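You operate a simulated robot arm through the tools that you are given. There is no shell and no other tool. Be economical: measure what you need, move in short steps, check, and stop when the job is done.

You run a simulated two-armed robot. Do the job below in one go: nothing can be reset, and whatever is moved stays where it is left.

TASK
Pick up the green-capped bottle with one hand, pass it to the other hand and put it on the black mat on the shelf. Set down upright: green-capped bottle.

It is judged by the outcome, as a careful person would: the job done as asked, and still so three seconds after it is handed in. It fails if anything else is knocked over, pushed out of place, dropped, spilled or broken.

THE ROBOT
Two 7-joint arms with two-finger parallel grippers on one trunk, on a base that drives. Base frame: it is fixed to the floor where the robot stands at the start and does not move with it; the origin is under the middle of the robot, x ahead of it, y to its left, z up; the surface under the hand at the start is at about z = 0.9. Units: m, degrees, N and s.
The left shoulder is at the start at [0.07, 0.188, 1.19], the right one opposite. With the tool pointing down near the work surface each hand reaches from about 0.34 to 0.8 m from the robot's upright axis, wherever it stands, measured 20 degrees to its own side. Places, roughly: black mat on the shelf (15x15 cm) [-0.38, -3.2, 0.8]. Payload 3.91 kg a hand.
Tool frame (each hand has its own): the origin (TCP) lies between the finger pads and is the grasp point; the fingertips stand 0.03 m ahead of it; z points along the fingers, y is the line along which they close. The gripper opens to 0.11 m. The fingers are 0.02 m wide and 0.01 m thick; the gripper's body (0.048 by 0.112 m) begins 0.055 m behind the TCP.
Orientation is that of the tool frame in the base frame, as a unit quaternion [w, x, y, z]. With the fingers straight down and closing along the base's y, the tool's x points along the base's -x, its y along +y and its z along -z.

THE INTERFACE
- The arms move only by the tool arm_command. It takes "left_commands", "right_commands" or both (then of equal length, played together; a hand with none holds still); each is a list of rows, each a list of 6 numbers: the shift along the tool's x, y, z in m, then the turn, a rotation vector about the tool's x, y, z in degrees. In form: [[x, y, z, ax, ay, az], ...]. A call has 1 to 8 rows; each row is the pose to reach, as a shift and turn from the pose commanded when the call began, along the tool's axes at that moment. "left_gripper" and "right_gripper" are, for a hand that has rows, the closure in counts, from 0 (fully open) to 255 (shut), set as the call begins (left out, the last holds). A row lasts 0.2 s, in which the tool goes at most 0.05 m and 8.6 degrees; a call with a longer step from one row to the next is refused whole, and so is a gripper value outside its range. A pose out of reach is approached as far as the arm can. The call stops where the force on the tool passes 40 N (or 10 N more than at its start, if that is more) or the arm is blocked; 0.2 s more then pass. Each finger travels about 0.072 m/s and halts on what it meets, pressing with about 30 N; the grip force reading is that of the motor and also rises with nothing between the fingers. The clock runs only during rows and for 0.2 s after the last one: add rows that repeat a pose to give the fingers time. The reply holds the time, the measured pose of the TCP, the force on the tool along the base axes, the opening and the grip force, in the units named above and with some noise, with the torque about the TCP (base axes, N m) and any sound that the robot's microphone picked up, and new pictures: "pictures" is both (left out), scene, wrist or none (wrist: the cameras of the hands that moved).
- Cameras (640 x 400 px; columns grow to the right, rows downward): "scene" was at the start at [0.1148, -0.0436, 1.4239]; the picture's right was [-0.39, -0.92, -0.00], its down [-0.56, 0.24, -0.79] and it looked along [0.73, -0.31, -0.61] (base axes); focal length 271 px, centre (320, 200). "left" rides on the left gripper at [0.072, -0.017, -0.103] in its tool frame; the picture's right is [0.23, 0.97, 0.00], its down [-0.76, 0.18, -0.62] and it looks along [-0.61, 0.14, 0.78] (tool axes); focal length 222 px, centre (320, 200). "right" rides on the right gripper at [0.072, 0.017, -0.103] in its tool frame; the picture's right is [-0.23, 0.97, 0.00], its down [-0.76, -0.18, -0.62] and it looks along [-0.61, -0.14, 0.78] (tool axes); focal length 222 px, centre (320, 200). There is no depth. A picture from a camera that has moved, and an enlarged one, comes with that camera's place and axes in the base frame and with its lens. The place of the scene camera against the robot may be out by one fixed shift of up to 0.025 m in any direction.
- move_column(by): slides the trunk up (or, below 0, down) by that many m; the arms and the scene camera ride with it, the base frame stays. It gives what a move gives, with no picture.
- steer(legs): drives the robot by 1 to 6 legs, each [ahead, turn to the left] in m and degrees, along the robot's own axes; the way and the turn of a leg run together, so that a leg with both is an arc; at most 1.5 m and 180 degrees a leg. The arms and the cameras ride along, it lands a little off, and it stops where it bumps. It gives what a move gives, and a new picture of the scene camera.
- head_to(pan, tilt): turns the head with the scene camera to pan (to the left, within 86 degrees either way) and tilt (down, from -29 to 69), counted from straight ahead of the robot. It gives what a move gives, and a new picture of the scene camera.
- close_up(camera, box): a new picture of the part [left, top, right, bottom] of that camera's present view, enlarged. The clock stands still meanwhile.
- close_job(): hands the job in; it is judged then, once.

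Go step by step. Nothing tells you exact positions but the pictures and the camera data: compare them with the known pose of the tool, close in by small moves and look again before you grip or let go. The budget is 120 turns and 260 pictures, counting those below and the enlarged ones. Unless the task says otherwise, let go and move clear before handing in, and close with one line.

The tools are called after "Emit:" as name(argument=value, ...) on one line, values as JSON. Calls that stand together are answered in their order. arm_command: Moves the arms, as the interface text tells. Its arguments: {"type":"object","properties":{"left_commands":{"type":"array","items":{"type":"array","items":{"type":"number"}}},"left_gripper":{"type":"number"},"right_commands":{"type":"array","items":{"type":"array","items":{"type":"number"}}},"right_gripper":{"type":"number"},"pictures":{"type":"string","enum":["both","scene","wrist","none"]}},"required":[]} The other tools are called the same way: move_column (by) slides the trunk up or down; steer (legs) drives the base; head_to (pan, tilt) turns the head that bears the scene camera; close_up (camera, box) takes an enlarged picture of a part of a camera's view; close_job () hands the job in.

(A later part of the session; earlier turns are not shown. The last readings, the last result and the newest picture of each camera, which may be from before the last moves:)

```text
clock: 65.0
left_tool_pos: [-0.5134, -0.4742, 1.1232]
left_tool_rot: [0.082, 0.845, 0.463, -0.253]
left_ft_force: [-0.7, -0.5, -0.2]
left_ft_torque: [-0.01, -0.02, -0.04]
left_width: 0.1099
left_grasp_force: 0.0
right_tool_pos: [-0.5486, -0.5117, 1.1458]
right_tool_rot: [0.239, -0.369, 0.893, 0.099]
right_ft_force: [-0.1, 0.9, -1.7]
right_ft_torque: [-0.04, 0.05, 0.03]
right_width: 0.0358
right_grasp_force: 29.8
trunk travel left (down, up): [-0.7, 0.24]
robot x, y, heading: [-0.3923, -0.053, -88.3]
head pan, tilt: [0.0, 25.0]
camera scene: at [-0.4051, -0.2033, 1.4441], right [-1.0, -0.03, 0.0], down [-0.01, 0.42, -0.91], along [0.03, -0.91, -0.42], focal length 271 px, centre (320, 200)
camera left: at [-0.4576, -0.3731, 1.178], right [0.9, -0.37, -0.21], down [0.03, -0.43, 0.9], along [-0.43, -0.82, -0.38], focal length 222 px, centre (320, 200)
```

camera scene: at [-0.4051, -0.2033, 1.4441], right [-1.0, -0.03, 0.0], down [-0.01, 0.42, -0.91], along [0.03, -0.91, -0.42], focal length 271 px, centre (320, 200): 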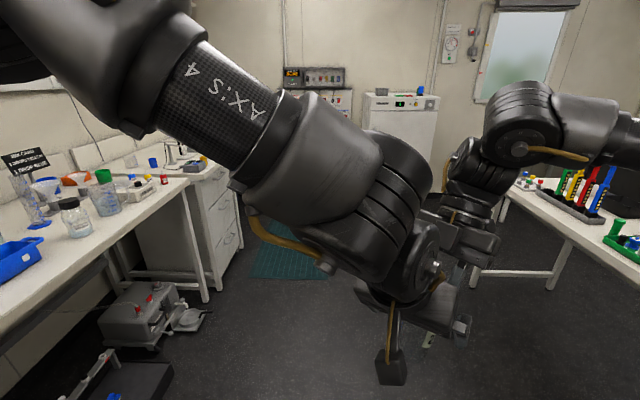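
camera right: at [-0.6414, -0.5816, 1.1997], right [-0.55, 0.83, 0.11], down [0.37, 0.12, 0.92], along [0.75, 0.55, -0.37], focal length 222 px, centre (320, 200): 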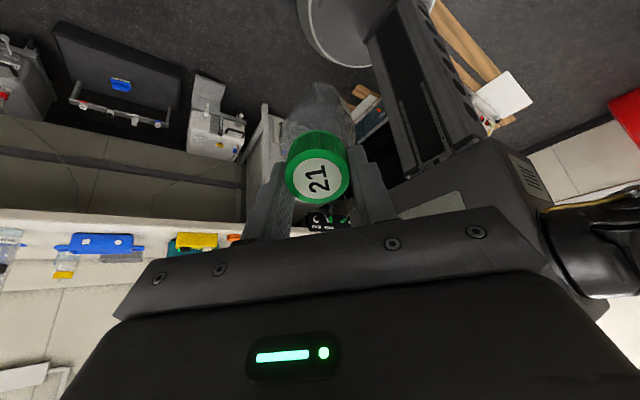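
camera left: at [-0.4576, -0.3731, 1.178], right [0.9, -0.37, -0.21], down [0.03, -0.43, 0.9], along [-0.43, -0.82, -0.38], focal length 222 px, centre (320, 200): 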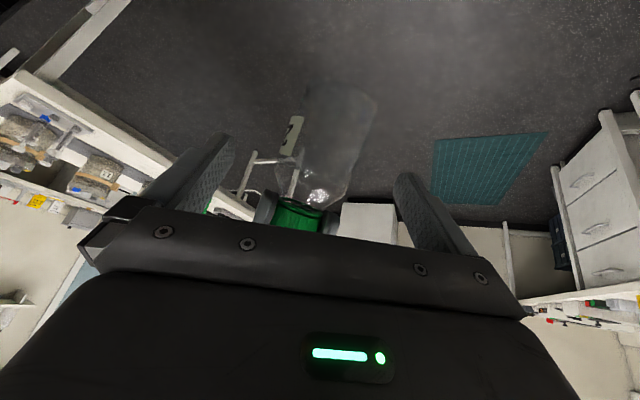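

Clean; 38 mm remain. Advancing to the grasp point and looking.

Emit:
arm_command(left_commands=[[0, 0, 0.013, 0, 0, 0], [0, 0, 0.026, 0, 0, 0], [0, 0.001, 0.037, 0, 0, 0], [0, 0.001, 0.037, 0, 0, 0]], pictures="wrist")

Emit:
close_up(camera="left", box=[160, 60, 500, 272])

Emit:
close_up(camera="right", box=[160, 0, 500, 212])

```text
clock: 66.0
left_tool_pos: [-0.526, -0.4896, 1.0918]
left_tool_rot: [0.082, 0.846, 0.463, -0.252]
left_ft_force: [0.1, 0.3, -1.1]
left_ft_torque: [0.01, -0.05, 0.01]
left_width: 0.1103
left_grasp_force: 0.1
right_tool_pos: [-0.5491, -0.5125, 1.1459]
right_tool_rot: [0.24, -0.369, 0.893, 0.099]
right_ft_force: [-0.3, -0.8, -1.7]
right_ft_torque: [-0.02, 0.03, 0.02]
right_width: 0.0357
right_grasp_force: 29.8
trunk travel left (down, up): [-0.7, 0.24]
robot x, y, heading: [-0.3927, -0.0501, -88.1]
head pan, tilt: [0.0, 25.0]
camera left: at [-0.471, -0.3885, 1.147], right [0.9, -0.37, -0.21], down [0.03, -0.43, 0.9], along [-0.43, -0.82, -0.38], focal length 222 px, centre (320, 200)
```

left: 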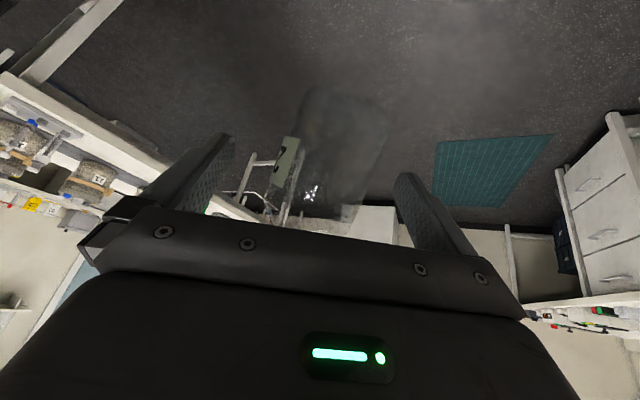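

```text
1.88 times, centred on (330, 166) of left
camera zoom: at [-0.471, -0.3885, 1.147], right [0.9, -0.37, -0.21], down [0.03, -0.43, 0.9], along [-0.43, -0.82, -0.38], focal length 418 px, centre (301, 264)
```

zoom: 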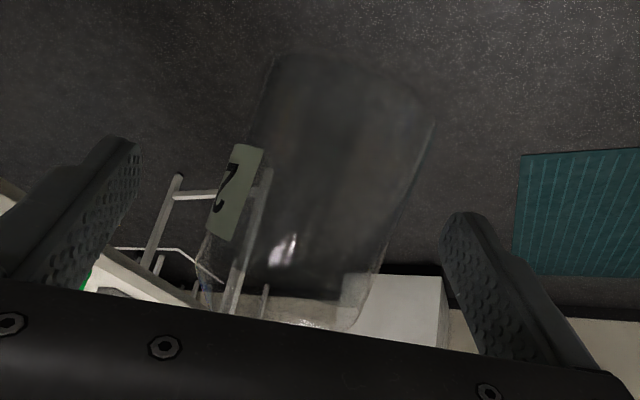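

```text
1.88 times, centred on (330, 106) of right
camera zoom: at [-0.6414, -0.5818, 1.1996], right [-0.55, 0.83, 0.11], down [0.37, 0.12, 0.92], along [0.75, 0.55, -0.37], focal length 418 px, centre (301, 377)
```

zoom: 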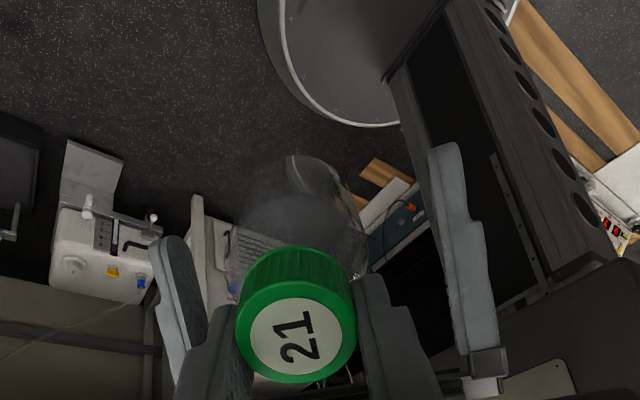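

The fingers straddle the bottle, but the closing axis is about 11° off perpendicular to the bottle. Rolling the left hand to square up.

Emit:
arm_command(left_commands=[[0, 0, 0, 0, 0, 6], [0, 0, 0, 0, 0, 11.7], [0, 0, 0, 0, 0, 11.7]], pictures="none")

Emit:
close_up(camera="left", box=[160, 60, 500, 272])

```text
clock: 67.0
left_tool_pos: [-0.5167, -0.5042, 1.1224]
left_tool_rot: [0.086, 0.849, 0.441, -0.277]
left_ft_force: [0.1, 0.2, -0.4]
left_ft_torque: [-0.04, -0.03, 0.02]
left_width: 0.11
left_grasp_force: 0.2
left hand out of reach, approached as far as the arm can: row 2, 3
right_tool_pos: [-0.5489, -0.5117, 1.1461]
right_tool_rot: [0.239, -0.369, 0.893, 0.099]
right_ft_force: [-0.4, -0.3, -1.2]
right_ft_torque: [-0.04, 0.01, -0.03]
right_width: 0.0356
right_grasp_force: 29.5
trunk travel left (down, up): [-0.7, 0.24]
robot x, y, heading: [-0.392, -0.053, -88.3]
head pan, tilt: [0.0, 25.0]
stopped in row 3 (left hand): the arm was blocked; the commanded pose is now the measured one
```

```text
1.88 times, centred on (330, 166) of left
camera zoom: at [-0.456, -0.4024, 1.1708], right [0.88, -0.42, -0.22], down [0.04, -0.4, 0.92], along [-0.47, -0.82, -0.33], focal length 418 px, centre (301, 264)
```

zoom: 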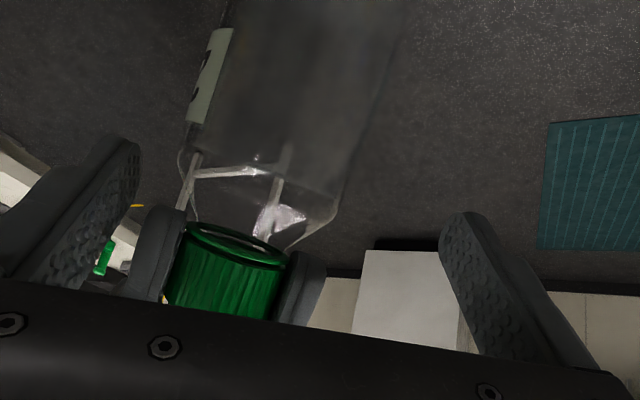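

The left is at a limit for that roll and drifted; I'll return it to the previous pose, and instead lean the bottle 10° with the right hand to square it to the left fingers.

Emit:
arm_command(left_commands=[[0.011, -0.006, 0.012, -0.8, 1.4, -1.1], [0.0226, -0.013, 0.0234, -1.7, 2.8, -2.3], [0.0226, -0.013, 0.0234, -1.7, 2.8, -2.3]], pictures="none")

```text
clock: 67.8
left_tool_pos: [-0.5259, -0.4948, 1.1075]
left_tool_rot: [0.085, 0.84, 0.466, -0.265]
left_ft_force: [0.0, 1.1, -0.5]
left_ft_torque: [-0.02, 0.01, -0.02]
left_width: 0.1099
left_grasp_force: 0.1
right_tool_pos: [-0.548, -0.512, 1.1447]
right_tool_rot: [0.24, -0.368, 0.893, 0.099]
right_ft_force: [0.1, 1.4, -1.6]
right_ft_torque: [-0.05, 0.03, 0.0]
right_width: 0.0359
right_grasp_force: 30.3
trunk travel left (down, up): [-0.7, 0.24]
robot x, y, heading: [-0.3982, -0.0547, -88.4]
head pan, tilt: [0.0, 25.0]
```

Now lean the right hand ~11° and shift slightly so the bottle body meets the left TCP squarely.

Emit:
arm_command(right_commands=[[-0.002, -0.006, -0.006, -4, 0, 0], [-0.004, -0.012, -0.011, -8, 0, 0], [-0.005, -0.016, -0.0155, -10.9, 0, 0], [-0.005, -0.016, -0.0155, -10.9, 0, 0]], pictures="none")

Emit:
close_up(camera="left", box=[160, 60, 500, 272])

Emit:
close_up(camera="right", box=[160, 0, 500, 212])

```text
clock: 68.4
left_tool_pos: [-0.532, -0.4868, 1.1082]
left_tool_rot: [0.07, 0.842, 0.461, -0.27]
left_ft_force: [-6.3, 6.6, -4.4]
left_ft_torque: [-0.2, -0.22, -0.2]
left_width: 0.1099
left_grasp_force: 0.0
right_tool_pos: [-0.5654, -0.4919, 1.1457]
right_tool_rot: [0.222, -0.384, 0.885, 0.138]
right_ft_force: [6.2, -6.1, 3.5]
right_ft_torque: [-0.03, -0.11, -0.02]
right_width: 0.0359
right_grasp_force: 30.3
right hand out of reach, approached as far as the arm can: row 1, 2
trunk travel left (down, up): [-0.7, 0.24]
robot x, y, heading: [-0.3947, -0.0553, -88.1]
head pan, tilt: [0.0, 25.0]
stopped in row 2 (left hand): the force on the tool passed its limit at 53 N (the readings are from after the stop); the commanded pose is now the measured one
```

```text
1.88 times, centred on (330, 166) of left
camera zoom: at [-0.4734, -0.3872, 1.1613], right [0.89, -0.38, -0.24], down [0.06, -0.43, 0.9], along [-0.45, -0.82, -0.36], focal length 418 px, centre (301, 264)
```

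zoom: 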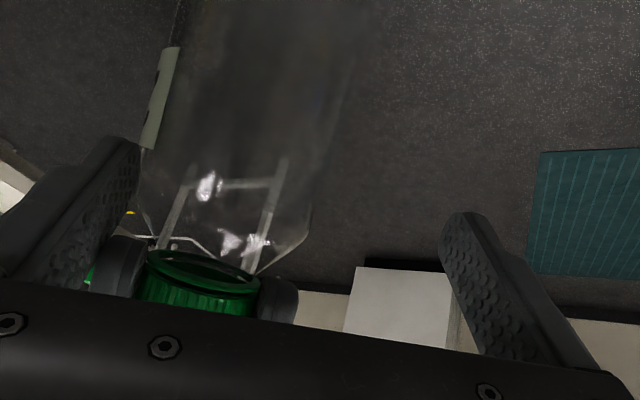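

```text
1.88 times, centred on (330, 106) of right
camera zoom: at [-0.6512, -0.5695, 1.2009], right [-0.58, 0.79, 0.19], down [0.41, 0.09, 0.91], along [0.7, 0.61, -0.38], focal length 418 px, centre (301, 377)
```

zoom: 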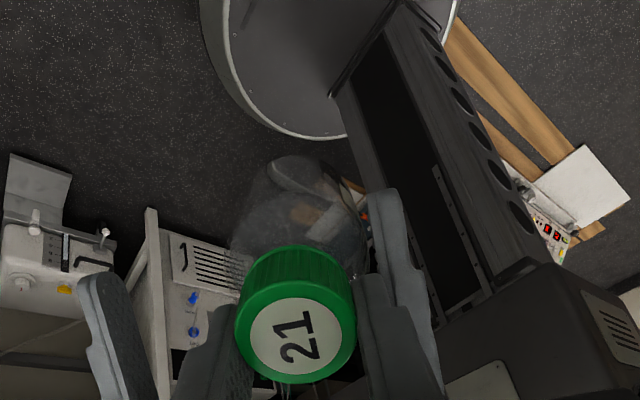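

The right drifted at its limit and touched a left finger (stopped; bottle still held). The bottle is now only ~6° off square; I'll move the left by the small offset (away from the contact) to re-centre.

Emit:
arm_command(left_commands=[[0.004, -0.008, 0.002, 0, 0, 0], [0.009, -0.016, 0.005, 0, 0, 0], [0.013, -0.022, 0.009, 0, 0, 0], [0.018, -0.022, 0.0127, 0, 0, 0], [0.018, -0.022, 0.0127, 0, 0, 0]], pictures="none")

Emit:
close_up(camera="left", box=[160, 60, 500, 272])

```text
clock: 69.6
left_tool_pos: [-0.5435, -0.4725, 1.1017]
left_tool_rot: [0.073, 0.837, 0.466, -0.278]
left_ft_force: [-0.1, -0.5, -0.1]
left_ft_torque: [-0.02, 0.01, 0.02]
left_width: 0.11
left_grasp_force: 0.0
right_tool_pos: [-0.5673, -0.4919, 1.1455]
right_tool_rot: [0.221, -0.384, 0.886, 0.14]
right_ft_force: [0.0, 0.1, -1.5]
right_ft_torque: [-0.04, 0.0, 0.01]
right_width: 0.0358
right_grasp_force: 29.5
trunk travel left (down, up): [-0.7, 0.24]
robot x, y, heading: [-0.3956, -0.0473, -88.4]
head pan, tilt: [0.0, 25.0]
```

```text
1.88 times, centred on (330, 166) of left
camera zoom: at [-0.4856, -0.37, 1.152], right [0.89, -0.37, -0.26], down [0.08, -0.42, 0.9], along [-0.44, -0.83, -0.35], focal length 418 px, centre (301, 264)
```

zoom: 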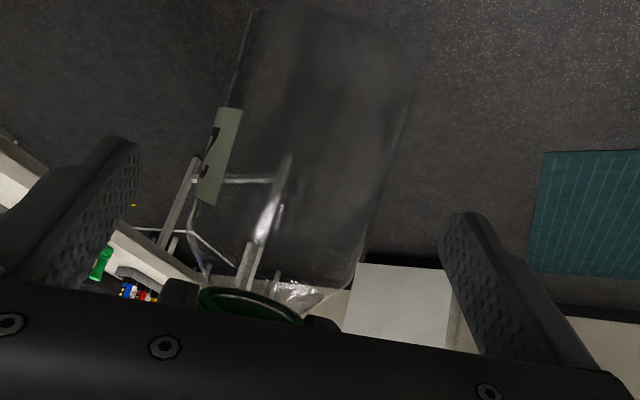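

Contact cleared and the bottle is centred within ~1 cm. Small final nudge, then close the left gripper.

Emit:
arm_command(left_commands=[[0.003, -0.003, 0.004, 0, 0, 0], [0.006, -0.006, 0.008, 0, 0, 0], [0.006, -0.006, 0.008, 0, 0, 0]], pictures="none")

Emit:
close_up(camera="right", box=[160, 0, 500, 212])

Emit:
close_up(camera="left", box=[160, 60, 500, 272])

```text
clock: 70.4
left_tool_pos: [-0.5499, -0.4705, 1.0965]
left_tool_rot: [0.072, 0.834, 0.469, -0.281]
left_ft_force: [0.2, -0.1, 0.5]
left_ft_torque: [-0.02, 0.02, 0.01]
left_width: 0.11
left_grasp_force: 0.0
right_tool_pos: [-0.5656, -0.4923, 1.1469]
right_tool_rot: [0.222, -0.385, 0.885, 0.139]
right_ft_force: [0.6, 0.8, -2.5]
right_ft_torque: [-0.02, 0.02, 0.01]
right_width: 0.0358
right_grasp_force: 30.2
trunk travel left (down, up): [-0.7, 0.24]
robot x, y, heading: [-0.3908, -0.0522, -88.6]
head pan, tilt: [0.0, 25.0]
```

```text
1.88 times, centred on (330, 106) of right
camera zoom: at [-0.6516, -0.5696, 1.2002], right [-0.59, 0.79, 0.19], down [0.42, 0.09, 0.91], along [0.7, 0.61, -0.38], focal length 418 px, centre (301, 377)
```

zoom: 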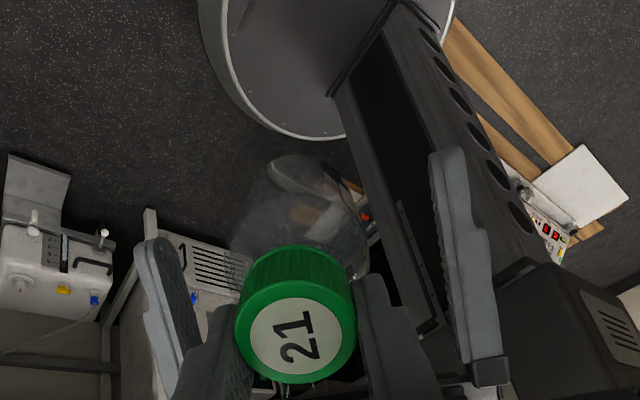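

```text
1.88 times, centred on (330, 166) of left
camera zoom: at [-0.4918, -0.3677, 1.1472], right [0.89, -0.37, -0.26], down [0.09, -0.42, 0.9], along [-0.44, -0.83, -0.34], focal length 418 px, centre (301, 264)
```

zoom: 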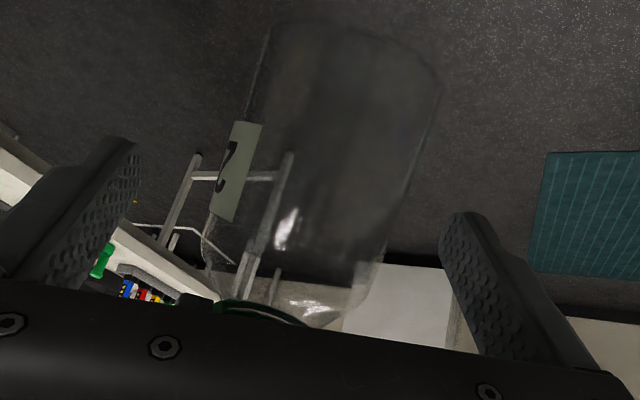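

Well centred. Closing the left gripper on the body.

Emit:
arm_command(left_commands=[[0, 0, 0, 0, 0, 0], [0, 0, 0, 0, 0, 0], [0, 0, 0, 0, 0, 0], [0, 0, 0, 0, 0, 0], [0, 0, 0, 0, 0, 0]], left_gripper=255, pictures="wrist")

```text
clock: 71.6
left_tool_pos: [-0.5496, -0.4704, 1.0957]
left_tool_rot: [0.069, 0.833, 0.47, -0.282]
left_ft_force: [-13.0, 10.1, 23.7]
left_ft_torque: [-0.82, -0.02, -0.39]
left_width: 0.0581
left_grasp_force: 30.0
right_tool_pos: [-0.5657, -0.4935, 1.1437]
right_tool_rot: [0.221, -0.385, 0.885, 0.14]
right_ft_force: [13.4, -10.2, -25.2]
right_ft_torque: [-0.23, -0.2, -0.02]
right_width: 0.0359
right_grasp_force: 29.6
trunk travel left (down, up): [-0.7, 0.24]
robot x, y, heading: [-0.3938, -0.0544, -88.5]
head pan, tilt: [0.0, 25.0]
camera left: at [-0.4921, -0.3682, 1.145], right [0.89, -0.37, -0.27], down [0.09, -0.43, 0.9], along [-0.44, -0.83, -0.35], focal length 222 px, centre (320, 200)
```

left: 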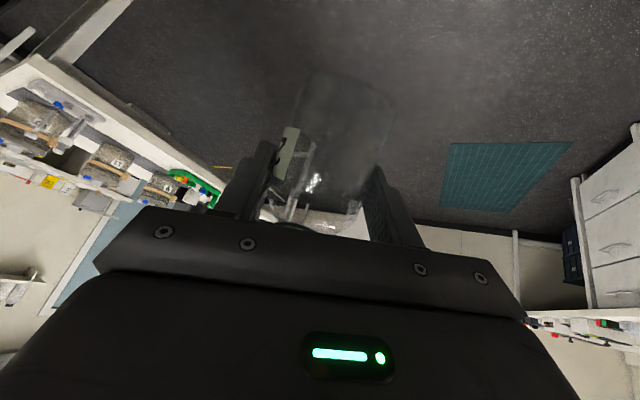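

Left holds the 58 mm body at 30 N. Opening the right hand, then withdrawing it along its own axis.

Emit:
arm_command(right_commands=[[0, 0, 0, 0, 0, 0], [0, 0, 0, 0, 0, 0], [0, 0, 0, 0, 0, 0]], right_gripper=110, pictures="none")

Emit:
close_up(camera="right", box=[160, 0, 500, 212])

```text
clock: 72.4
left_tool_pos: [-0.5476, -0.4705, 1.0916]
left_tool_rot: [0.068, 0.834, 0.471, -0.278]
left_ft_force: [0.9, -0.2, -0.2]
left_ft_torque: [0.03, 0.0, 0.01]
left_width: 0.0546
left_grasp_force: 30.0
right_tool_pos: [-0.5665, -0.4925, 1.1461]
right_tool_rot: [0.221, -0.384, 0.885, 0.139]
right_ft_force: [-0.4, -0.1, 0.2]
right_ft_torque: [-0.01, 0.01, 0.0]
right_width: 0.0625
right_grasp_force: 0.0
trunk travel left (down, up): [-0.7, 0.24]
robot x, y, heading: [-0.3956, -0.0568, -88.4]
head pan, tilt: [0.0, 25.0]
```

```text
1.88 times, centred on (330, 106) of right
camera zoom: at [-0.6517, -0.5696, 1.2003], right [-0.58, 0.79, 0.19], down [0.42, 0.09, 0.91], along [0.7, 0.61, -0.38], focal length 418 px, centre (301, 377)
```

zoom: 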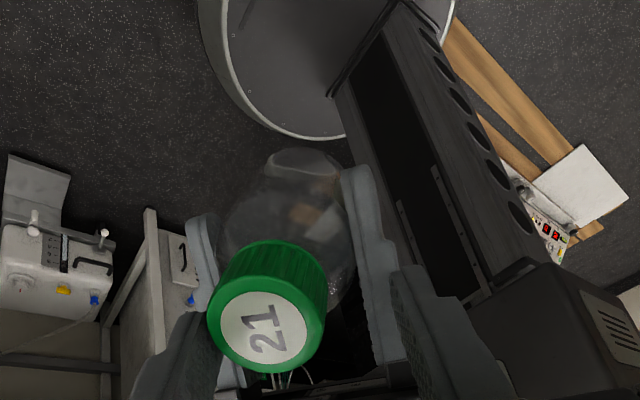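

The bottle is in the left grip; cap is between the right's open fingers. Withdrawing the right along its axis.

Emit:
arm_command(right_commands=[[0, 0.003, -0.015, 0, 0, 0], [0, 0.004, -0.035, 0, 0, 0], [0, 0.004, -0.06, 0, 0, 0], [0, 0.004, -0.09, 0, 0, 0], [0, 0.004, -0.11, 0, 0, 0]], right_gripper=60, pictures="both")

```text
clock: 73.6
left_tool_pos: [-0.5482, -0.4713, 1.0919]
left_tool_rot: [0.069, 0.834, 0.472, -0.278]
left_ft_force: [0.4, 0.0, 0.0]
left_ft_torque: [0.01, -0.01, 0.0]
left_width: 0.0547
left_grasp_force: 29.7
right_tool_pos: [-0.607, -0.4872, 1.203]
right_tool_rot: [0.224, -0.384, 0.885, 0.138]
right_ft_force: [-0.2, 0.3, 0.2]
right_ft_torque: [-0.03, 0.01, -0.04]
right_width: 0.0844
right_grasp_force: 0.1
right hand out of reach, approached as far as the arm can: row 2, 3, 4, 5
trunk travel left (down, up): [-0.7, 0.24]
robot x, y, heading: [-0.3928, -0.0543, -88.4]
head pan, tilt: [0.0, 25.0]
camera scene: at [-0.4055, -0.2039, 1.4441], right [-1.0, -0.03, 0.0], down [-0.01, 0.42, -0.91], along [0.03, -0.91, -0.42], focal length 271 px, centre (320, 200)
camera right: at [-0.6941, -0.5639, 1.2565], right [-0.58, 0.79, 0.18], down [0.41, 0.09, 0.91], along [0.7, 0.61, -0.38], focal length 222 px, centre (320, 200)
```

scene: 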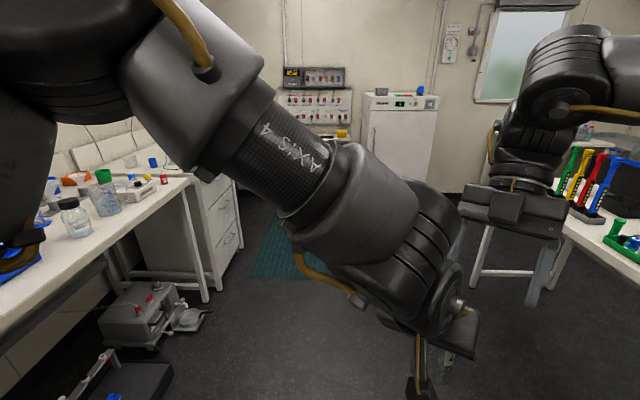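
right: 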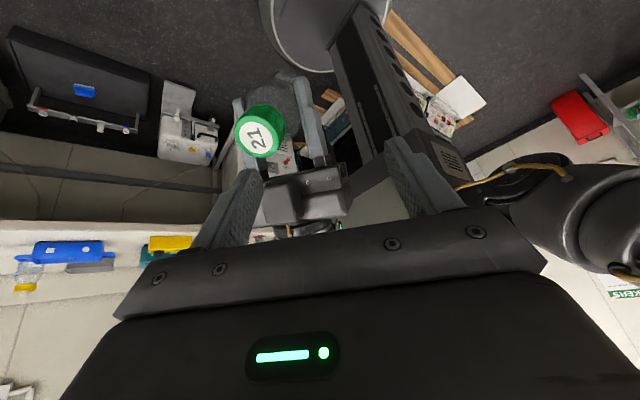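

Handover done: the bottle is held by the left only. Moving the right hand well clear.

Emit:
arm_command(right_commands=[[0.025, 0.001, -0.014, 0, 0, 0], [0.05, 0.003, -0.028, 0, 5, 0], [0.075, 0.004, -0.042, 0, 10, 0], [0.1, 0.005, -0.056, 0, 15, 0], [0.125, 0.007, -0.07, 0, 20, 0], [0.15, 0.008, -0.085, 0, 28, 0]], pictures="scene")

```text
clock: 75.0
left_tool_pos: [-0.5478, -0.4706, 1.0918]
left_tool_rot: [0.068, 0.834, 0.471, -0.279]
left_ft_force: [0.2, -1.0, 0.4]
left_ft_torque: [-0.01, 0.02, 0.02]
left_width: 0.0543
left_grasp_force: 29.9
right_tool_pos: [-0.7414, -0.5731, 1.1612]
right_tool_rot: [0.002, -0.407, 0.913, 0.037]
right_ft_force: [0.1, -0.2, 0.7]
right_ft_torque: [0.01, 0.03, 0.01]
right_width: 0.0841
right_grasp_force: 0.2
right hand out of reach, approached as far as the arm can: row 1, 2, 3, 4, 5, 6
trunk travel left (down, up): [-0.7, 0.24]
robot x, y, heading: [-0.3972, -0.0485, -88.3]
head pan, tilt: [0.0, 25.0]
camera scene: at [-0.4058, -0.2043, 1.444], right [-1.0, -0.03, 0.0], down [-0.01, 0.42, -0.91], along [0.03, -0.91, -0.42], focal length 271 px, centre (320, 200)
```

scene: 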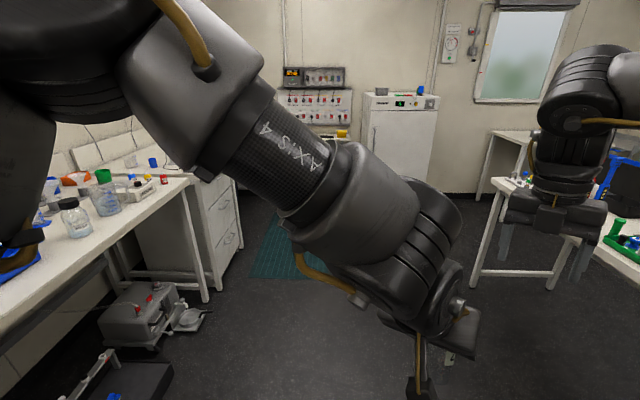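

Now bring the left hand with the bottle back to its comfortable forward pose, upright (heading 0, 27° down).

Emit:
arm_command(left_commands=[[-0.002, 0.046, -0.013, -5.3, -5.4, -3], [-0.004, 0.092, -0.026, -10.7, -10.8, -5.9], [-0.006, 0.138, -0.039, -16, -16.2, -8.9], [-0.008, 0.184, -0.052, -21.3, -21.5, -11.8], [-0.01, 0.23, -0.065, -26.7, -26.9, -14.8], [-0.011, 0.276, -0.078, -32, -32.3, -17.7]], pictures="both")

```text
clock: 76.4
left_tool_pos: [-0.302, -0.598, 1.1192]
left_tool_rot: [0.381, 0.605, 0.6, -0.36]
left_ft_force: [0.3, -0.7, -2.5]
left_ft_torque: [0.04, 0.01, -0.02]
left_width: 0.0543
left_grasp_force: 30.4
right_tool_pos: [-0.7403, -0.5724, 1.1622]
right_tool_rot: [0.002, -0.407, 0.912, 0.039]
right_ft_force: [0.3, 0.8, 0.2]
right_ft_torque: [0.0, 0.02, -0.01]
right_width: 0.084
right_grasp_force: 0.1
trunk travel left (down, up): [-0.7, 0.24]
robot x, y, heading: [-0.3911, -0.0534, -88.3]
head pan, tilt: [0.0, 25.0]
camera scene: at [-0.4044, -0.2051, 1.444], right [-1.0, -0.03, 0.0], down [-0.01, 0.42, -0.91], along [0.03, -0.91, -0.42], focal length 271 px, centre (320, 200)
camera left: at [-0.3186, -0.4737, 1.1015], right [0.98, 0.11, -0.17], down [0.15, 0.21, 0.97], along [0.14, -0.97, 0.19], focal length 222 px, centre (320, 200)
```

scene: 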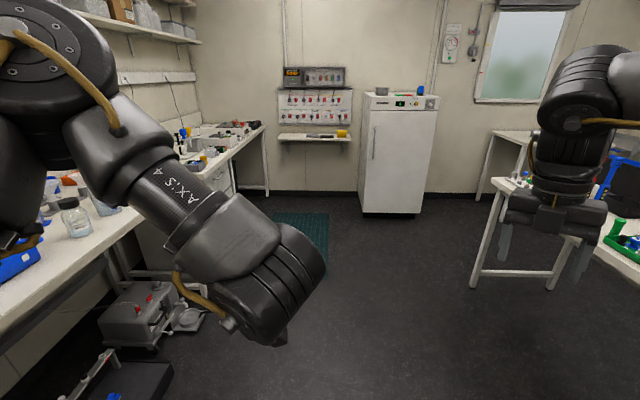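
left: 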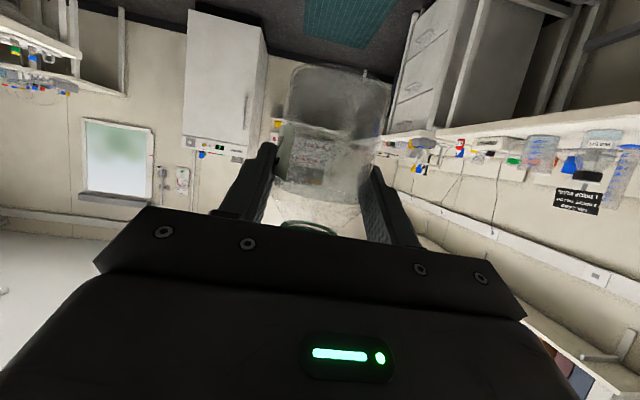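

Bottle is in the left hand and looks upright. I'll retract the right arm, then drive part-way toward the shelf and look.

Emit:
arm_command(right_commands=[[-0.024, 0.022, 0, 0, 0, 0], [-0.048, 0.044, 0, 0, 0, 0], [-0.072, 0.065, 0, 0, 0, 0], [-0.0965, 0.087, 0, 0, 0, 0]], pictures="none")

Emit:
steer(legs=[[0, -4], [1.3, 0]])

```text
clock: 77.4
left_tool_pos: [-0.303, -0.5959, 1.1212]
left_tool_rot: [0.381, 0.606, 0.599, -0.36]
left_ft_force: [0.4, 0.5, -2.3]
left_ft_torque: [0.01, 0.0, -0.04]
left_width: 0.0545
left_grasp_force: 29.9
right_tool_pos: [-0.7442, -0.4378, 1.1781]
right_tool_rot: [0.001, -0.406, 0.913, 0.042]
right_ft_force: [0.5, 0.8, 1.1]
right_ft_torque: [-0.01, 0.0, 0.01]
right_width: 0.0841
right_grasp_force: 0.1
trunk travel left (down, up): [-0.7, 0.24]
robot x, y, heading: [-0.3961, -0.0513, -88.5]
head pan, tilt: [0.0, 25.0]
```

```text
clock: 84.3
left_tool_pos: [-0.4009, -1.885, 1.1197]
left_tool_rot: [0.366, 0.628, 0.577, -0.373]
left_ft_force: [1.1, 0.3, -1.7]
left_ft_torque: [0.03, -0.06, 0.02]
left_width: 0.0544
left_grasp_force: 30.0
right_tool_pos: [-0.8286, -1.6963, 1.1771]
right_tool_rot: [0.003, -0.373, 0.927, 0.042]
right_ft_force: [0.6, 0.4, -0.1]
right_ft_torque: [0.04, -0.02, 0.0]
right_width: 0.0842
right_grasp_force: 0.1
trunk travel left (down, up): [-0.7, 0.24]
robot x, y, heading: [-0.4495, -1.3345, -92.7]
head pan, tilt: [0.0, 25.0]
camera scene: at [-0.4725, -1.4864, 1.4441], right [-1.0, 0.05, 0.0], down [0.02, 0.42, -0.91], along [-0.04, -0.91, -0.42], focal length 271 px, centre (320, 200)
```

scene: 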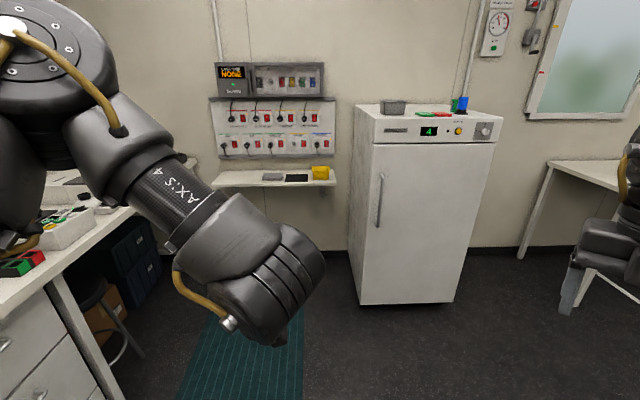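

Good view now. Zooming on the shelf to locate the mat, neighbours and the panel.

Emit:
close_up(camera="scene", box=[195, 130, 355, 230])

Emit:
close_up(camera="left", box=[160, 20, 500, 232])

```text
4.00 times, centred on (275, 180) of scene
camera zoom: at [-0.4725, -1.4864, 1.4441], right [-1.0, 0.05, 0.0], down [0.02, 0.42, -0.91], along [-0.04, -0.91, -0.42], focal length 1084 px, centre (500, 280)
```

zoom: 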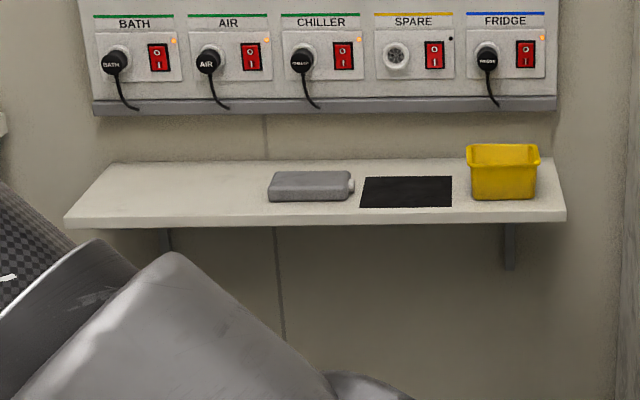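

```text
1.88 times, centred on (330, 126) of left
camera zoom: at [-0.4074, -1.7596, 1.102], right [0.98, 0.04, -0.17], down [0.16, 0.2, 0.97], along [0.07, -0.98, 0.19], focal length 418 px, centre (301, 339)
```

zoom: 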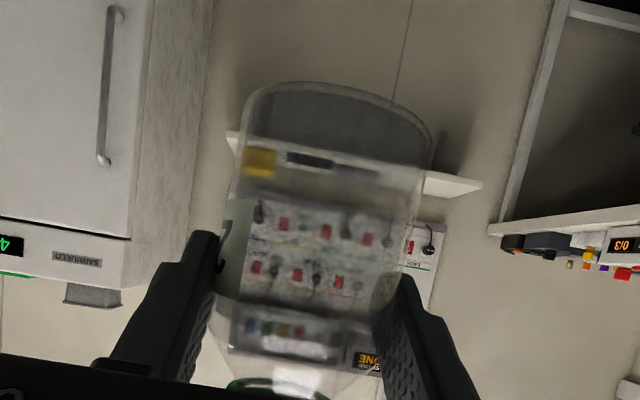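

The mat is at about (-0.382, -3.235), the shelf's front edge at y≈-3.12, with the grey can and yellow box each about 9.5 cm from the mat centre. Checking the bottle's uprightness from the right wrist camera.

Emit:
close_up(camera="right", box=[0, 100, 320, 400])

```text
1.33 times, centred on (160, 250) of right
camera zoom: at [-0.8891, -1.7426, 1.2789], right [-0.51, 0.86, 0.08], down [0.69, 0.35, 0.64], along [0.52, 0.38, -0.77], focal length 296 px, centre (533, 133)
```

zoom: 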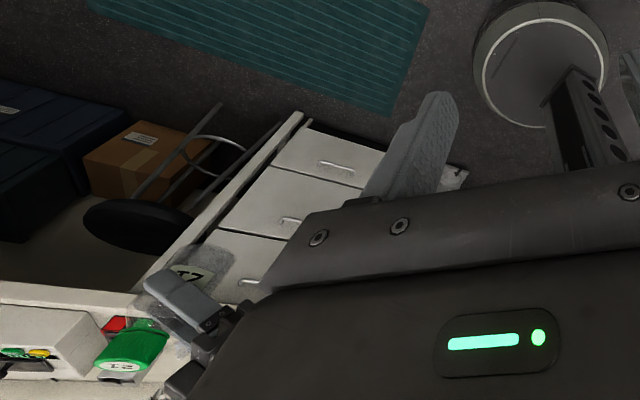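

Emit:
close_up(camera="right", box=[50, 260, 200, 400])

```text
2.86 times, centred on (125, 330) of right
camera zoom: at [-0.8891, -1.7426, 1.2789], right [-0.51, 0.86, 0.08], down [0.69, 0.35, 0.64], along [0.52, 0.38, -0.77], focal length 635 px, centre (877, -171)
```

zoom: 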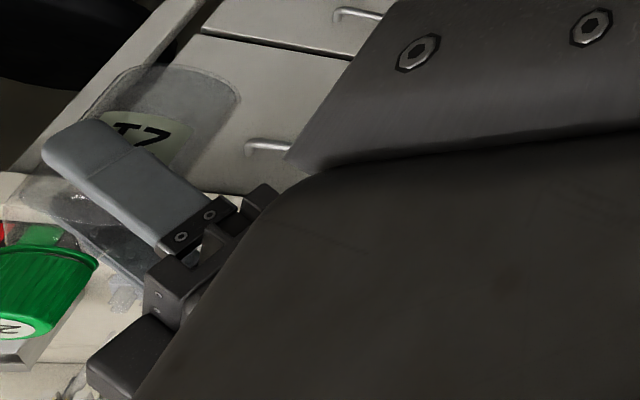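

Bottle is upright within ~2° in the grip. Before driving in, I'll tuck the right hand further back/out so it clears the fridge (front at y≈-2.88, left side x≈-0.80), and lower the trunk.

Emit:
arm_command(right_commands=[[-0.01, 0.03, 0, 0, 0, 0], [-0.02, 0.06, 0, 0, 0, 0], [-0.03, 0.09, 0, 0, 0, 0], [-0.04, 0.12, 0, 0, 0, 0], [-0.047, 0.1545, 0, 0, 0, 0]], right_gripper=200, pictures="none")

Emit:
move_column(by=-0.2)

```text
clock: 85.5
left_tool_pos: [-0.4006, -1.8838, 1.1196]
left_tool_rot: [0.367, 0.627, 0.576, -0.373]
left_ft_force: [0.4, 0.7, -0.8]
left_ft_torque: [0.03, -0.03, 0.0]
left_width: 0.0545
left_grasp_force: 29.8
right_tool_pos: [-0.9016, -1.5485, 1.1915]
right_tool_rot: [0.002, -0.373, 0.927, 0.041]
right_ft_force: [-0.1, 0.4, -1.0]
right_ft_torque: [0.0, -0.03, 0.0]
right_width: 0.0236
right_grasp_force: 0.1
trunk travel left (down, up): [-0.7, 0.24]
robot x, y, heading: [-0.4485, -1.3362, -92.5]
head pan, tilt: [0.0, 25.0]
```

```text
clock: 87.7
left_tool_pos: [-0.3997, -1.8848, 0.9204]
left_tool_rot: [0.366, 0.628, 0.576, -0.373]
left_ft_force: [0.1, 0.4, -1.9]
left_ft_torque: [0.02, 0.0, 0.01]
left_width: 0.0543
left_grasp_force: 29.8
right_tool_pos: [-0.9011, -1.5513, 0.9913]
right_tool_rot: [0.003, -0.372, 0.927, 0.043]
right_ft_force: [0.4, -0.3, -0.8]
right_ft_torque: [0.01, 0.02, -0.04]
right_width: 0.0236
right_grasp_force: 0.1
trunk travel left (down, up): [-0.5, 0.44]
robot x, y, heading: [-0.4537, -1.3334, -92.8]
head pan, tilt: [0.0, 25.0]
```

Now extend the left arm forward 13 cm here in free space to check reach.

Emit:
arm_command(left_commands=[[-0.015, 0, 0.029, 0, 0, 0], [-0.03, 0, 0.058, 0, 0, 0], [-0.045, 0, 0.087, 0, 0, 0], [-0.059, 0, 0.116, 0, 0, 0], [-0.059, 0, 0.116, 0, 0, 0]], pictures="scene")

```text
clock: 88.9
left_tool_pos: [-0.411, -2.0146, 0.9196]
left_tool_rot: [0.366, 0.628, 0.577, -0.373]
left_ft_force: [0.2, 0.2, -2.3]
left_ft_torque: [0.02, 0.03, -0.01]
left_width: 0.0545
left_grasp_force: 30.2
right_tool_pos: [-0.899, -1.5531, 0.9924]
right_tool_rot: [0.002, -0.373, 0.927, 0.044]
right_ft_force: [-0.3, 0.1, -0.2]
right_ft_torque: [0.01, 0.01, 0.0]
right_width: 0.0238
right_grasp_force: 0.0
trunk travel left (down, up): [-0.5, 0.44]
robot x, y, heading: [-0.4504, -1.333, -92.4]
head pan, tilt: [0.0, 25.0]
camera scene: at [-0.471, -1.4874, 1.244], right [-1.0, 0.05, 0.0], down [0.02, 0.42, -0.91], along [-0.04, -0.9, -0.42], focal length 271 px, centre (320, 200)
```

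scene: 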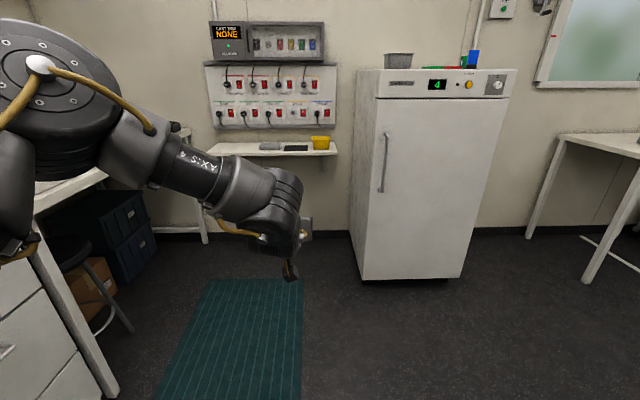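

Reach is fine. Driving in: a slight left turn to heading ≈-90° and 1.0 m ahead, stopping short of the shelf.

Emit:
steer(legs=[[0, 2.3], [1.0, 0]])

Emit:
head_to(pan=0, tilt=35)

```text
clock: 94.3
left_tool_pos: [-0.4141, -2.9805, 0.9191]
left_tool_rot: [0.37, 0.622, 0.583, -0.369]
left_ft_force: [-0.1, 0.0, -2.1]
left_ft_torque: [0.01, 0.0, -0.02]
left_width: 0.0545
left_grasp_force: 29.7
right_tool_pos: [-0.9101, -2.5271, 0.9914]
right_tool_rot: [0.002, -0.382, 0.923, 0.042]
right_ft_force: [-1.0, -0.6, -0.3]
right_ft_torque: [0.03, 0.02, 0.02]
right_width: 0.0236
right_grasp_force: 0.0
trunk travel left (down, up): [-0.5, 0.44]
robot x, y, heading: [-0.4676, -2.2999, -91.4]
head pan, tilt: [0.0, 25.0]
camera scene: at [-0.4853, -2.4534, 1.244], right [-1.0, 0.03, 0.0], down [0.01, 0.42, -0.91], along [-0.02, -0.91, -0.42], focal length 271 px, centre (320, 200)
```

scene: 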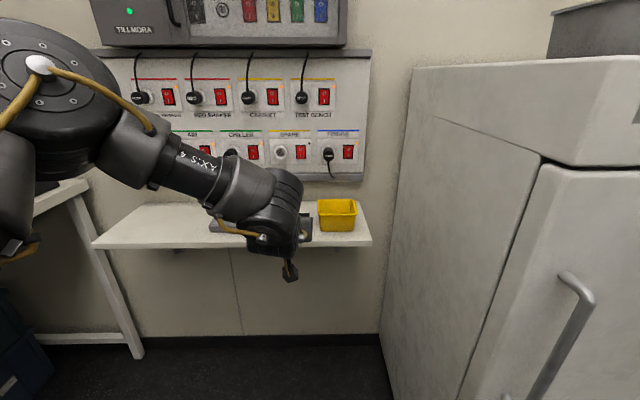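

```text
clock: 95.0
left_tool_pos: [-0.4139, -2.9819, 0.9193]
left_tool_rot: [0.371, 0.622, 0.583, -0.369]
left_ft_force: [-0.4, 0.6, -2.1]
left_ft_torque: [0.01, -0.01, 0.02]
left_width: 0.0542
left_grasp_force: 29.6
right_tool_pos: [-0.9109, -2.5278, 0.9922]
right_tool_rot: [0.004, -0.382, 0.923, 0.043]
right_ft_force: [0.0, -0.7, 0.8]
right_ft_torque: [0.0, 0.01, -0.03]
right_width: 0.0236
right_grasp_force: 0.0
trunk travel left (down, up): [-0.5, 0.44]
robot x, y, heading: [-0.4649, -2.3018, -91.6]
head pan, tilt: [0.0, 35.0]
camera scene: at [-0.4852, -2.449, 1.2284], right [-1.0, 0.03, 0.0], down [0.01, 0.57, -0.82], along [-0.02, -0.82, -0.57], focal length 271 px, centre (320, 200)
```

scene: 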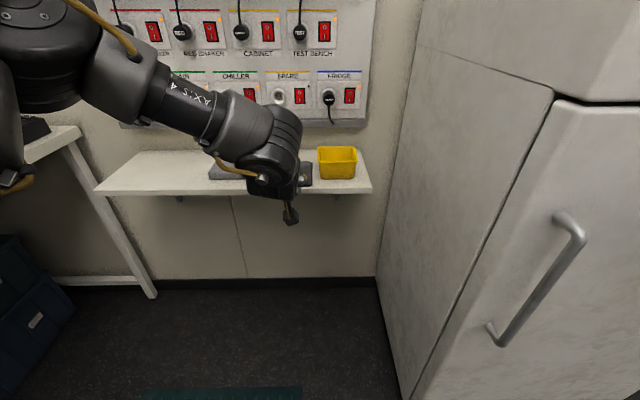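

The left wrist hides the mat. Zooming to get the shelf edge, yellow box and any visible mat part from here.

Emit:
close_up(camera="scene", box=[180, 120, 400, 240])

Emit:
close_up(camera="left", box=[100, 0, 560, 260])

```text
2.91 times, centred on (290, 180) of scene
camera zoom: at [-0.4852, -2.449, 1.2284], right [-1.0, 0.03, 0.0], down [0.01, 0.57, -0.82], along [-0.02, -0.82, -0.57], focal length 789 px, centre (407, 258)
```

zoom: 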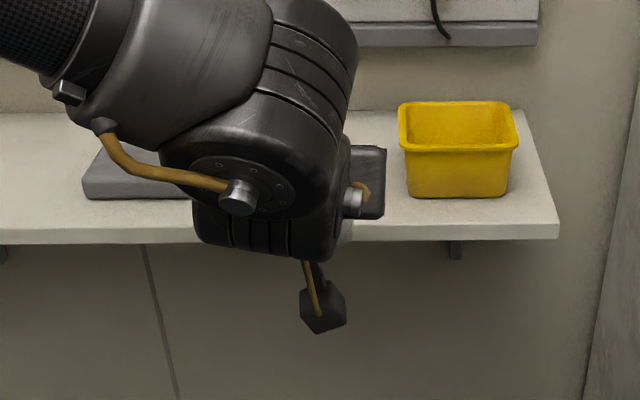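

```text
1.39 times, centred on (330, 130) of left
camera zoom: at [-0.4236, -2.8551, 0.9016], right [0.98, 0.06, -0.17], down [0.16, 0.2, 0.97], along [0.09, -0.98, 0.19], focal length 309 px, centre (306, 297)
```

zoom: 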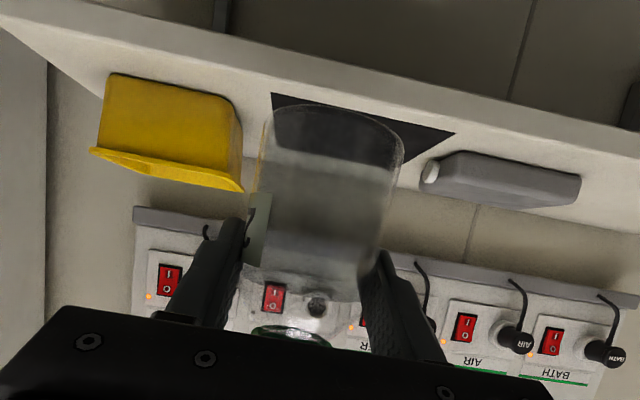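

The left wrist camera shows the mat well: front edge at y≈-3.123, x from -0.454 to -0.303, so its centre is ≈(-0.379, -3.198). I'll drive 12 cm closer.

Emit:
steer(legs=[[0.12, 0]])

Emit:
close_up(camera="left", box=[100, 0, 560, 260])

```text
clock: 96.3
left_tool_pos: [-0.4164, -3.1007, 0.9187]
left_tool_rot: [0.37, 0.622, 0.582, -0.369]
left_ft_force: [-1.2, 0.1, -2.0]
left_ft_torque: [0.0, -0.02, -0.01]
left_width: 0.0544
left_grasp_force: 30.2
right_tool_pos: [-0.9143, -2.6473, 0.9931]
right_tool_rot: [0.003, -0.382, 0.923, 0.043]
right_ft_force: [0.1, -1.0, 0.0]
right_ft_torque: [0.05, -0.03, 0.02]
right_width: 0.0237
right_grasp_force: 0.1
trunk travel left (down, up): [-0.5, 0.44]
robot x, y, heading: [-0.4678, -2.4196, -91.5]
head pan, tilt: [0.0, 35.0]
camera scene: at [-0.4883, -2.5698, 1.2282], right [-1.0, 0.03, 0.0], down [0.01, 0.57, -0.82], along [-0.02, -0.82, -0.57], focal length 271 px, centre (320, 200)
```

scene: 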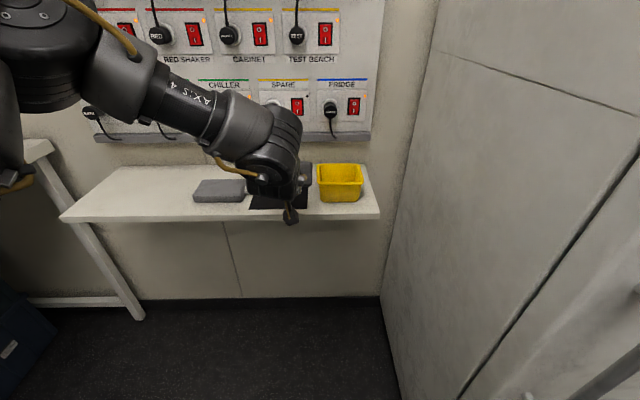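

```text
1.39 times, centred on (330, 130) of left
camera zoom: at [-0.4265, -2.9757, 0.9013], right [0.98, 0.06, -0.17], down [0.16, 0.2, 0.97], along [0.09, -0.98, 0.19], focal length 309 px, centre (306, 297)
```

zoom: 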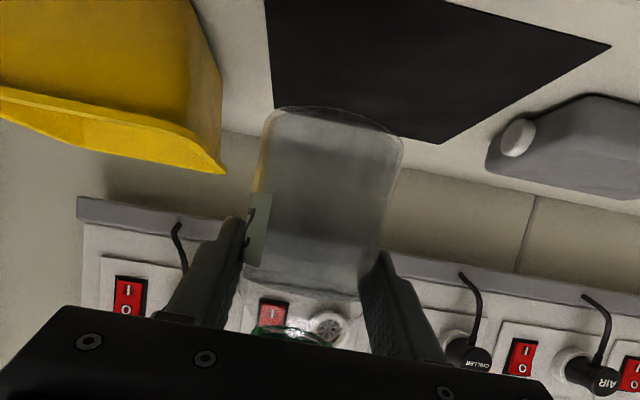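

Mat confirmed: centre ≈(-0.380, -3.195); knob of the grey can at x≈-0.295, yellow box rim at x≈-0.485. Moving the bottle over the mat at the current height.

Emit:
arm_command(left_commands=[[-0.01, 0.014, 0.02, 0, 0, 0], [-0.019, 0.027, 0.039, 0, 0, 0], [-0.029, 0.0405, 0.059, 0, 0, 0], [-0.0385, 0.0405, 0.0784, 0, 0, 0], [-0.0385, 0.0405, 0.0784, 0, 0, 0]], pictures="both")

```text
clock: 97.5
left_tool_pos: [-0.4041, -3.1357, 0.9154]
left_tool_rot: [0.372, 0.619, 0.585, -0.369]
left_ft_force: [1.0, 0.1, -1.9]
left_ft_torque: [0.02, 0.01, -0.01]
left_width: 0.0545
left_grasp_force: 29.9
left hand out of reach, approached as far as the arm can: row 2, 3, 4, 5
right_tool_pos: [-0.9141, -2.6472, 0.9914]
right_tool_rot: [0.003, -0.382, 0.923, 0.042]
right_ft_force: [0.2, -0.5, -0.3]
right_ft_torque: [-0.02, 0.02, -0.01]
right_width: 0.024
right_grasp_force: 0.2
trunk travel left (down, up): [-0.5, 0.44]
robot x, y, heading: [-0.4702, -2.4211, -91.3]
head pan, tilt: [0.0, 35.0]
camera scene: at [-0.488, -2.5687, 1.2283], right [-1.0, 0.03, 0.0], down [0.01, 0.57, -0.82], along [-0.02, -0.82, -0.57], focal length 271 px, centre (320, 200)
camera left: at [-0.4145, -3.0104, 0.8986], right [0.98, 0.06, -0.18], down [0.16, 0.21, 0.97], along [0.1, -0.98, 0.19], focal length 222 px, centre (320, 200)
```

scene: 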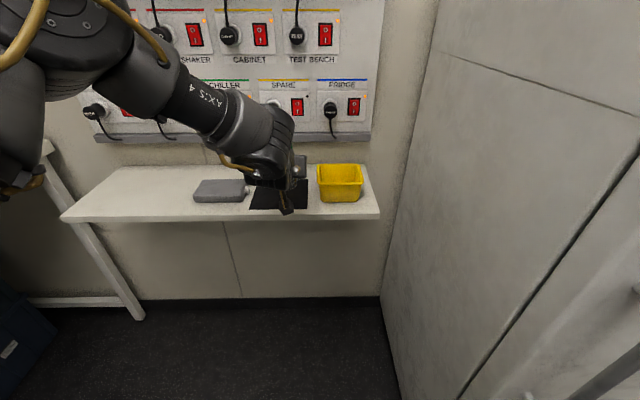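
left: 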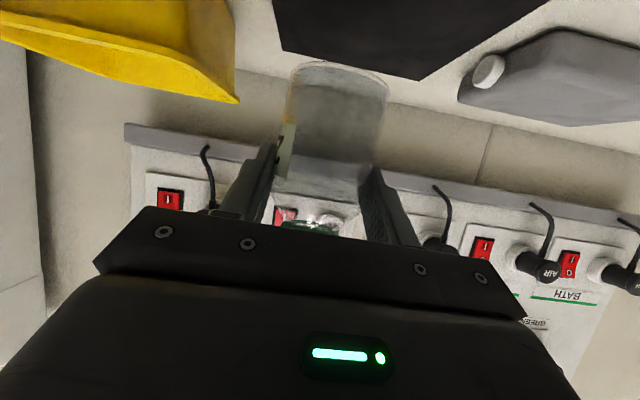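

Near the left arm's reach limit; I'll retract it 5 cm, pull the right hand back further from the fridge, then turn 2° left and drive 10.5 cm.

Emit:
arm_command(left_commands=[[0.008, 0, -0.015, 0, 0, 0], [0.015, 0, -0.03, 0, 0, 0], [0.0227, 0, -0.0446, 0, 0, 0], [0.0227, 0, -0.0446, 0, 0, 0]], right_commands=[[-0.018, 0.018, 0, 0, 0, 0], [-0.036, 0.036, 0, 0, 0, 0], [-0.054, 0.054, 0, 0, 0, 0], [-0.0705, 0.0708, 0, 0, 0, 0]], pictures="none")

Emit:
head_to(pan=-40, tilt=35)

```text
clock: 98.5
left_tool_pos: [-0.4028, -3.0835, 0.9185]
left_tool_rot: [0.372, 0.621, 0.582, -0.37]
left_ft_force: [0.5, 1.2, -2.2]
left_ft_torque: [0.07, 0.0, 0.03]
left_width: 0.0541
left_grasp_force: 30.1
right_tool_pos: [-0.9233, -2.5492, 1.0091]
right_tool_rot: [0.003, -0.381, 0.924, 0.04]
right_ft_force: [-0.3, 0.8, -0.1]
right_ft_torque: [-0.04, -0.02, 0.01]
right_width: 0.0239
right_grasp_force: 0.0
right hand out of reach, approached as far as the arm can: row 3, 4
trunk travel left (down, up): [-0.5, 0.44]
robot x, y, heading: [-0.4696, -2.4214, -91.4]
head pan, tilt: [0.0, 35.0]
```

```text
clock: 99.5
left_tool_pos: [-0.4021, -3.0838, 0.916]
left_tool_rot: [0.37, 0.622, 0.582, -0.37]
left_ft_force: [-0.4, 0.2, -1.3]
left_ft_torque: [-0.01, 0.04, -0.02]
left_width: 0.0543
left_grasp_force: 29.9
right_tool_pos: [-0.922, -2.5538, 1.0102]
right_tool_rot: [0.003, -0.382, 0.923, 0.041]
right_ft_force: [0.5, -0.6, -0.1]
right_ft_torque: [0.03, 0.0, 0.02]
right_width: 0.0236
right_grasp_force: 0.0
trunk travel left (down, up): [-0.5, 0.44]
robot x, y, heading: [-0.4686, -2.4206, -91.3]
head pan, tilt: [-40.0, 35.0]
camera scene: at [-0.5441, -2.5469, 1.2283], right [-0.75, 0.66, 0.0], down [0.38, 0.43, -0.82], along [-0.54, -0.61, -0.57], focal length 271 px, centre (320, 200)
```

scene: 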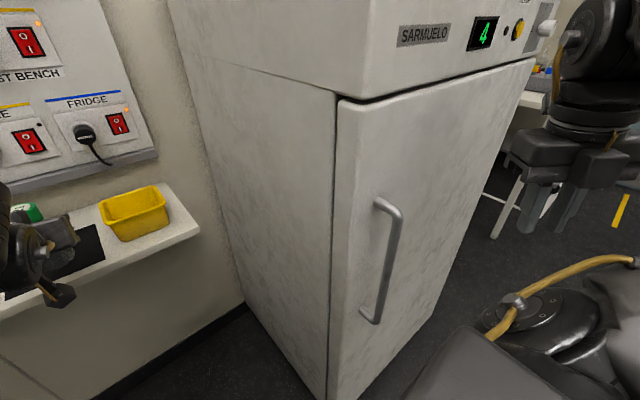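

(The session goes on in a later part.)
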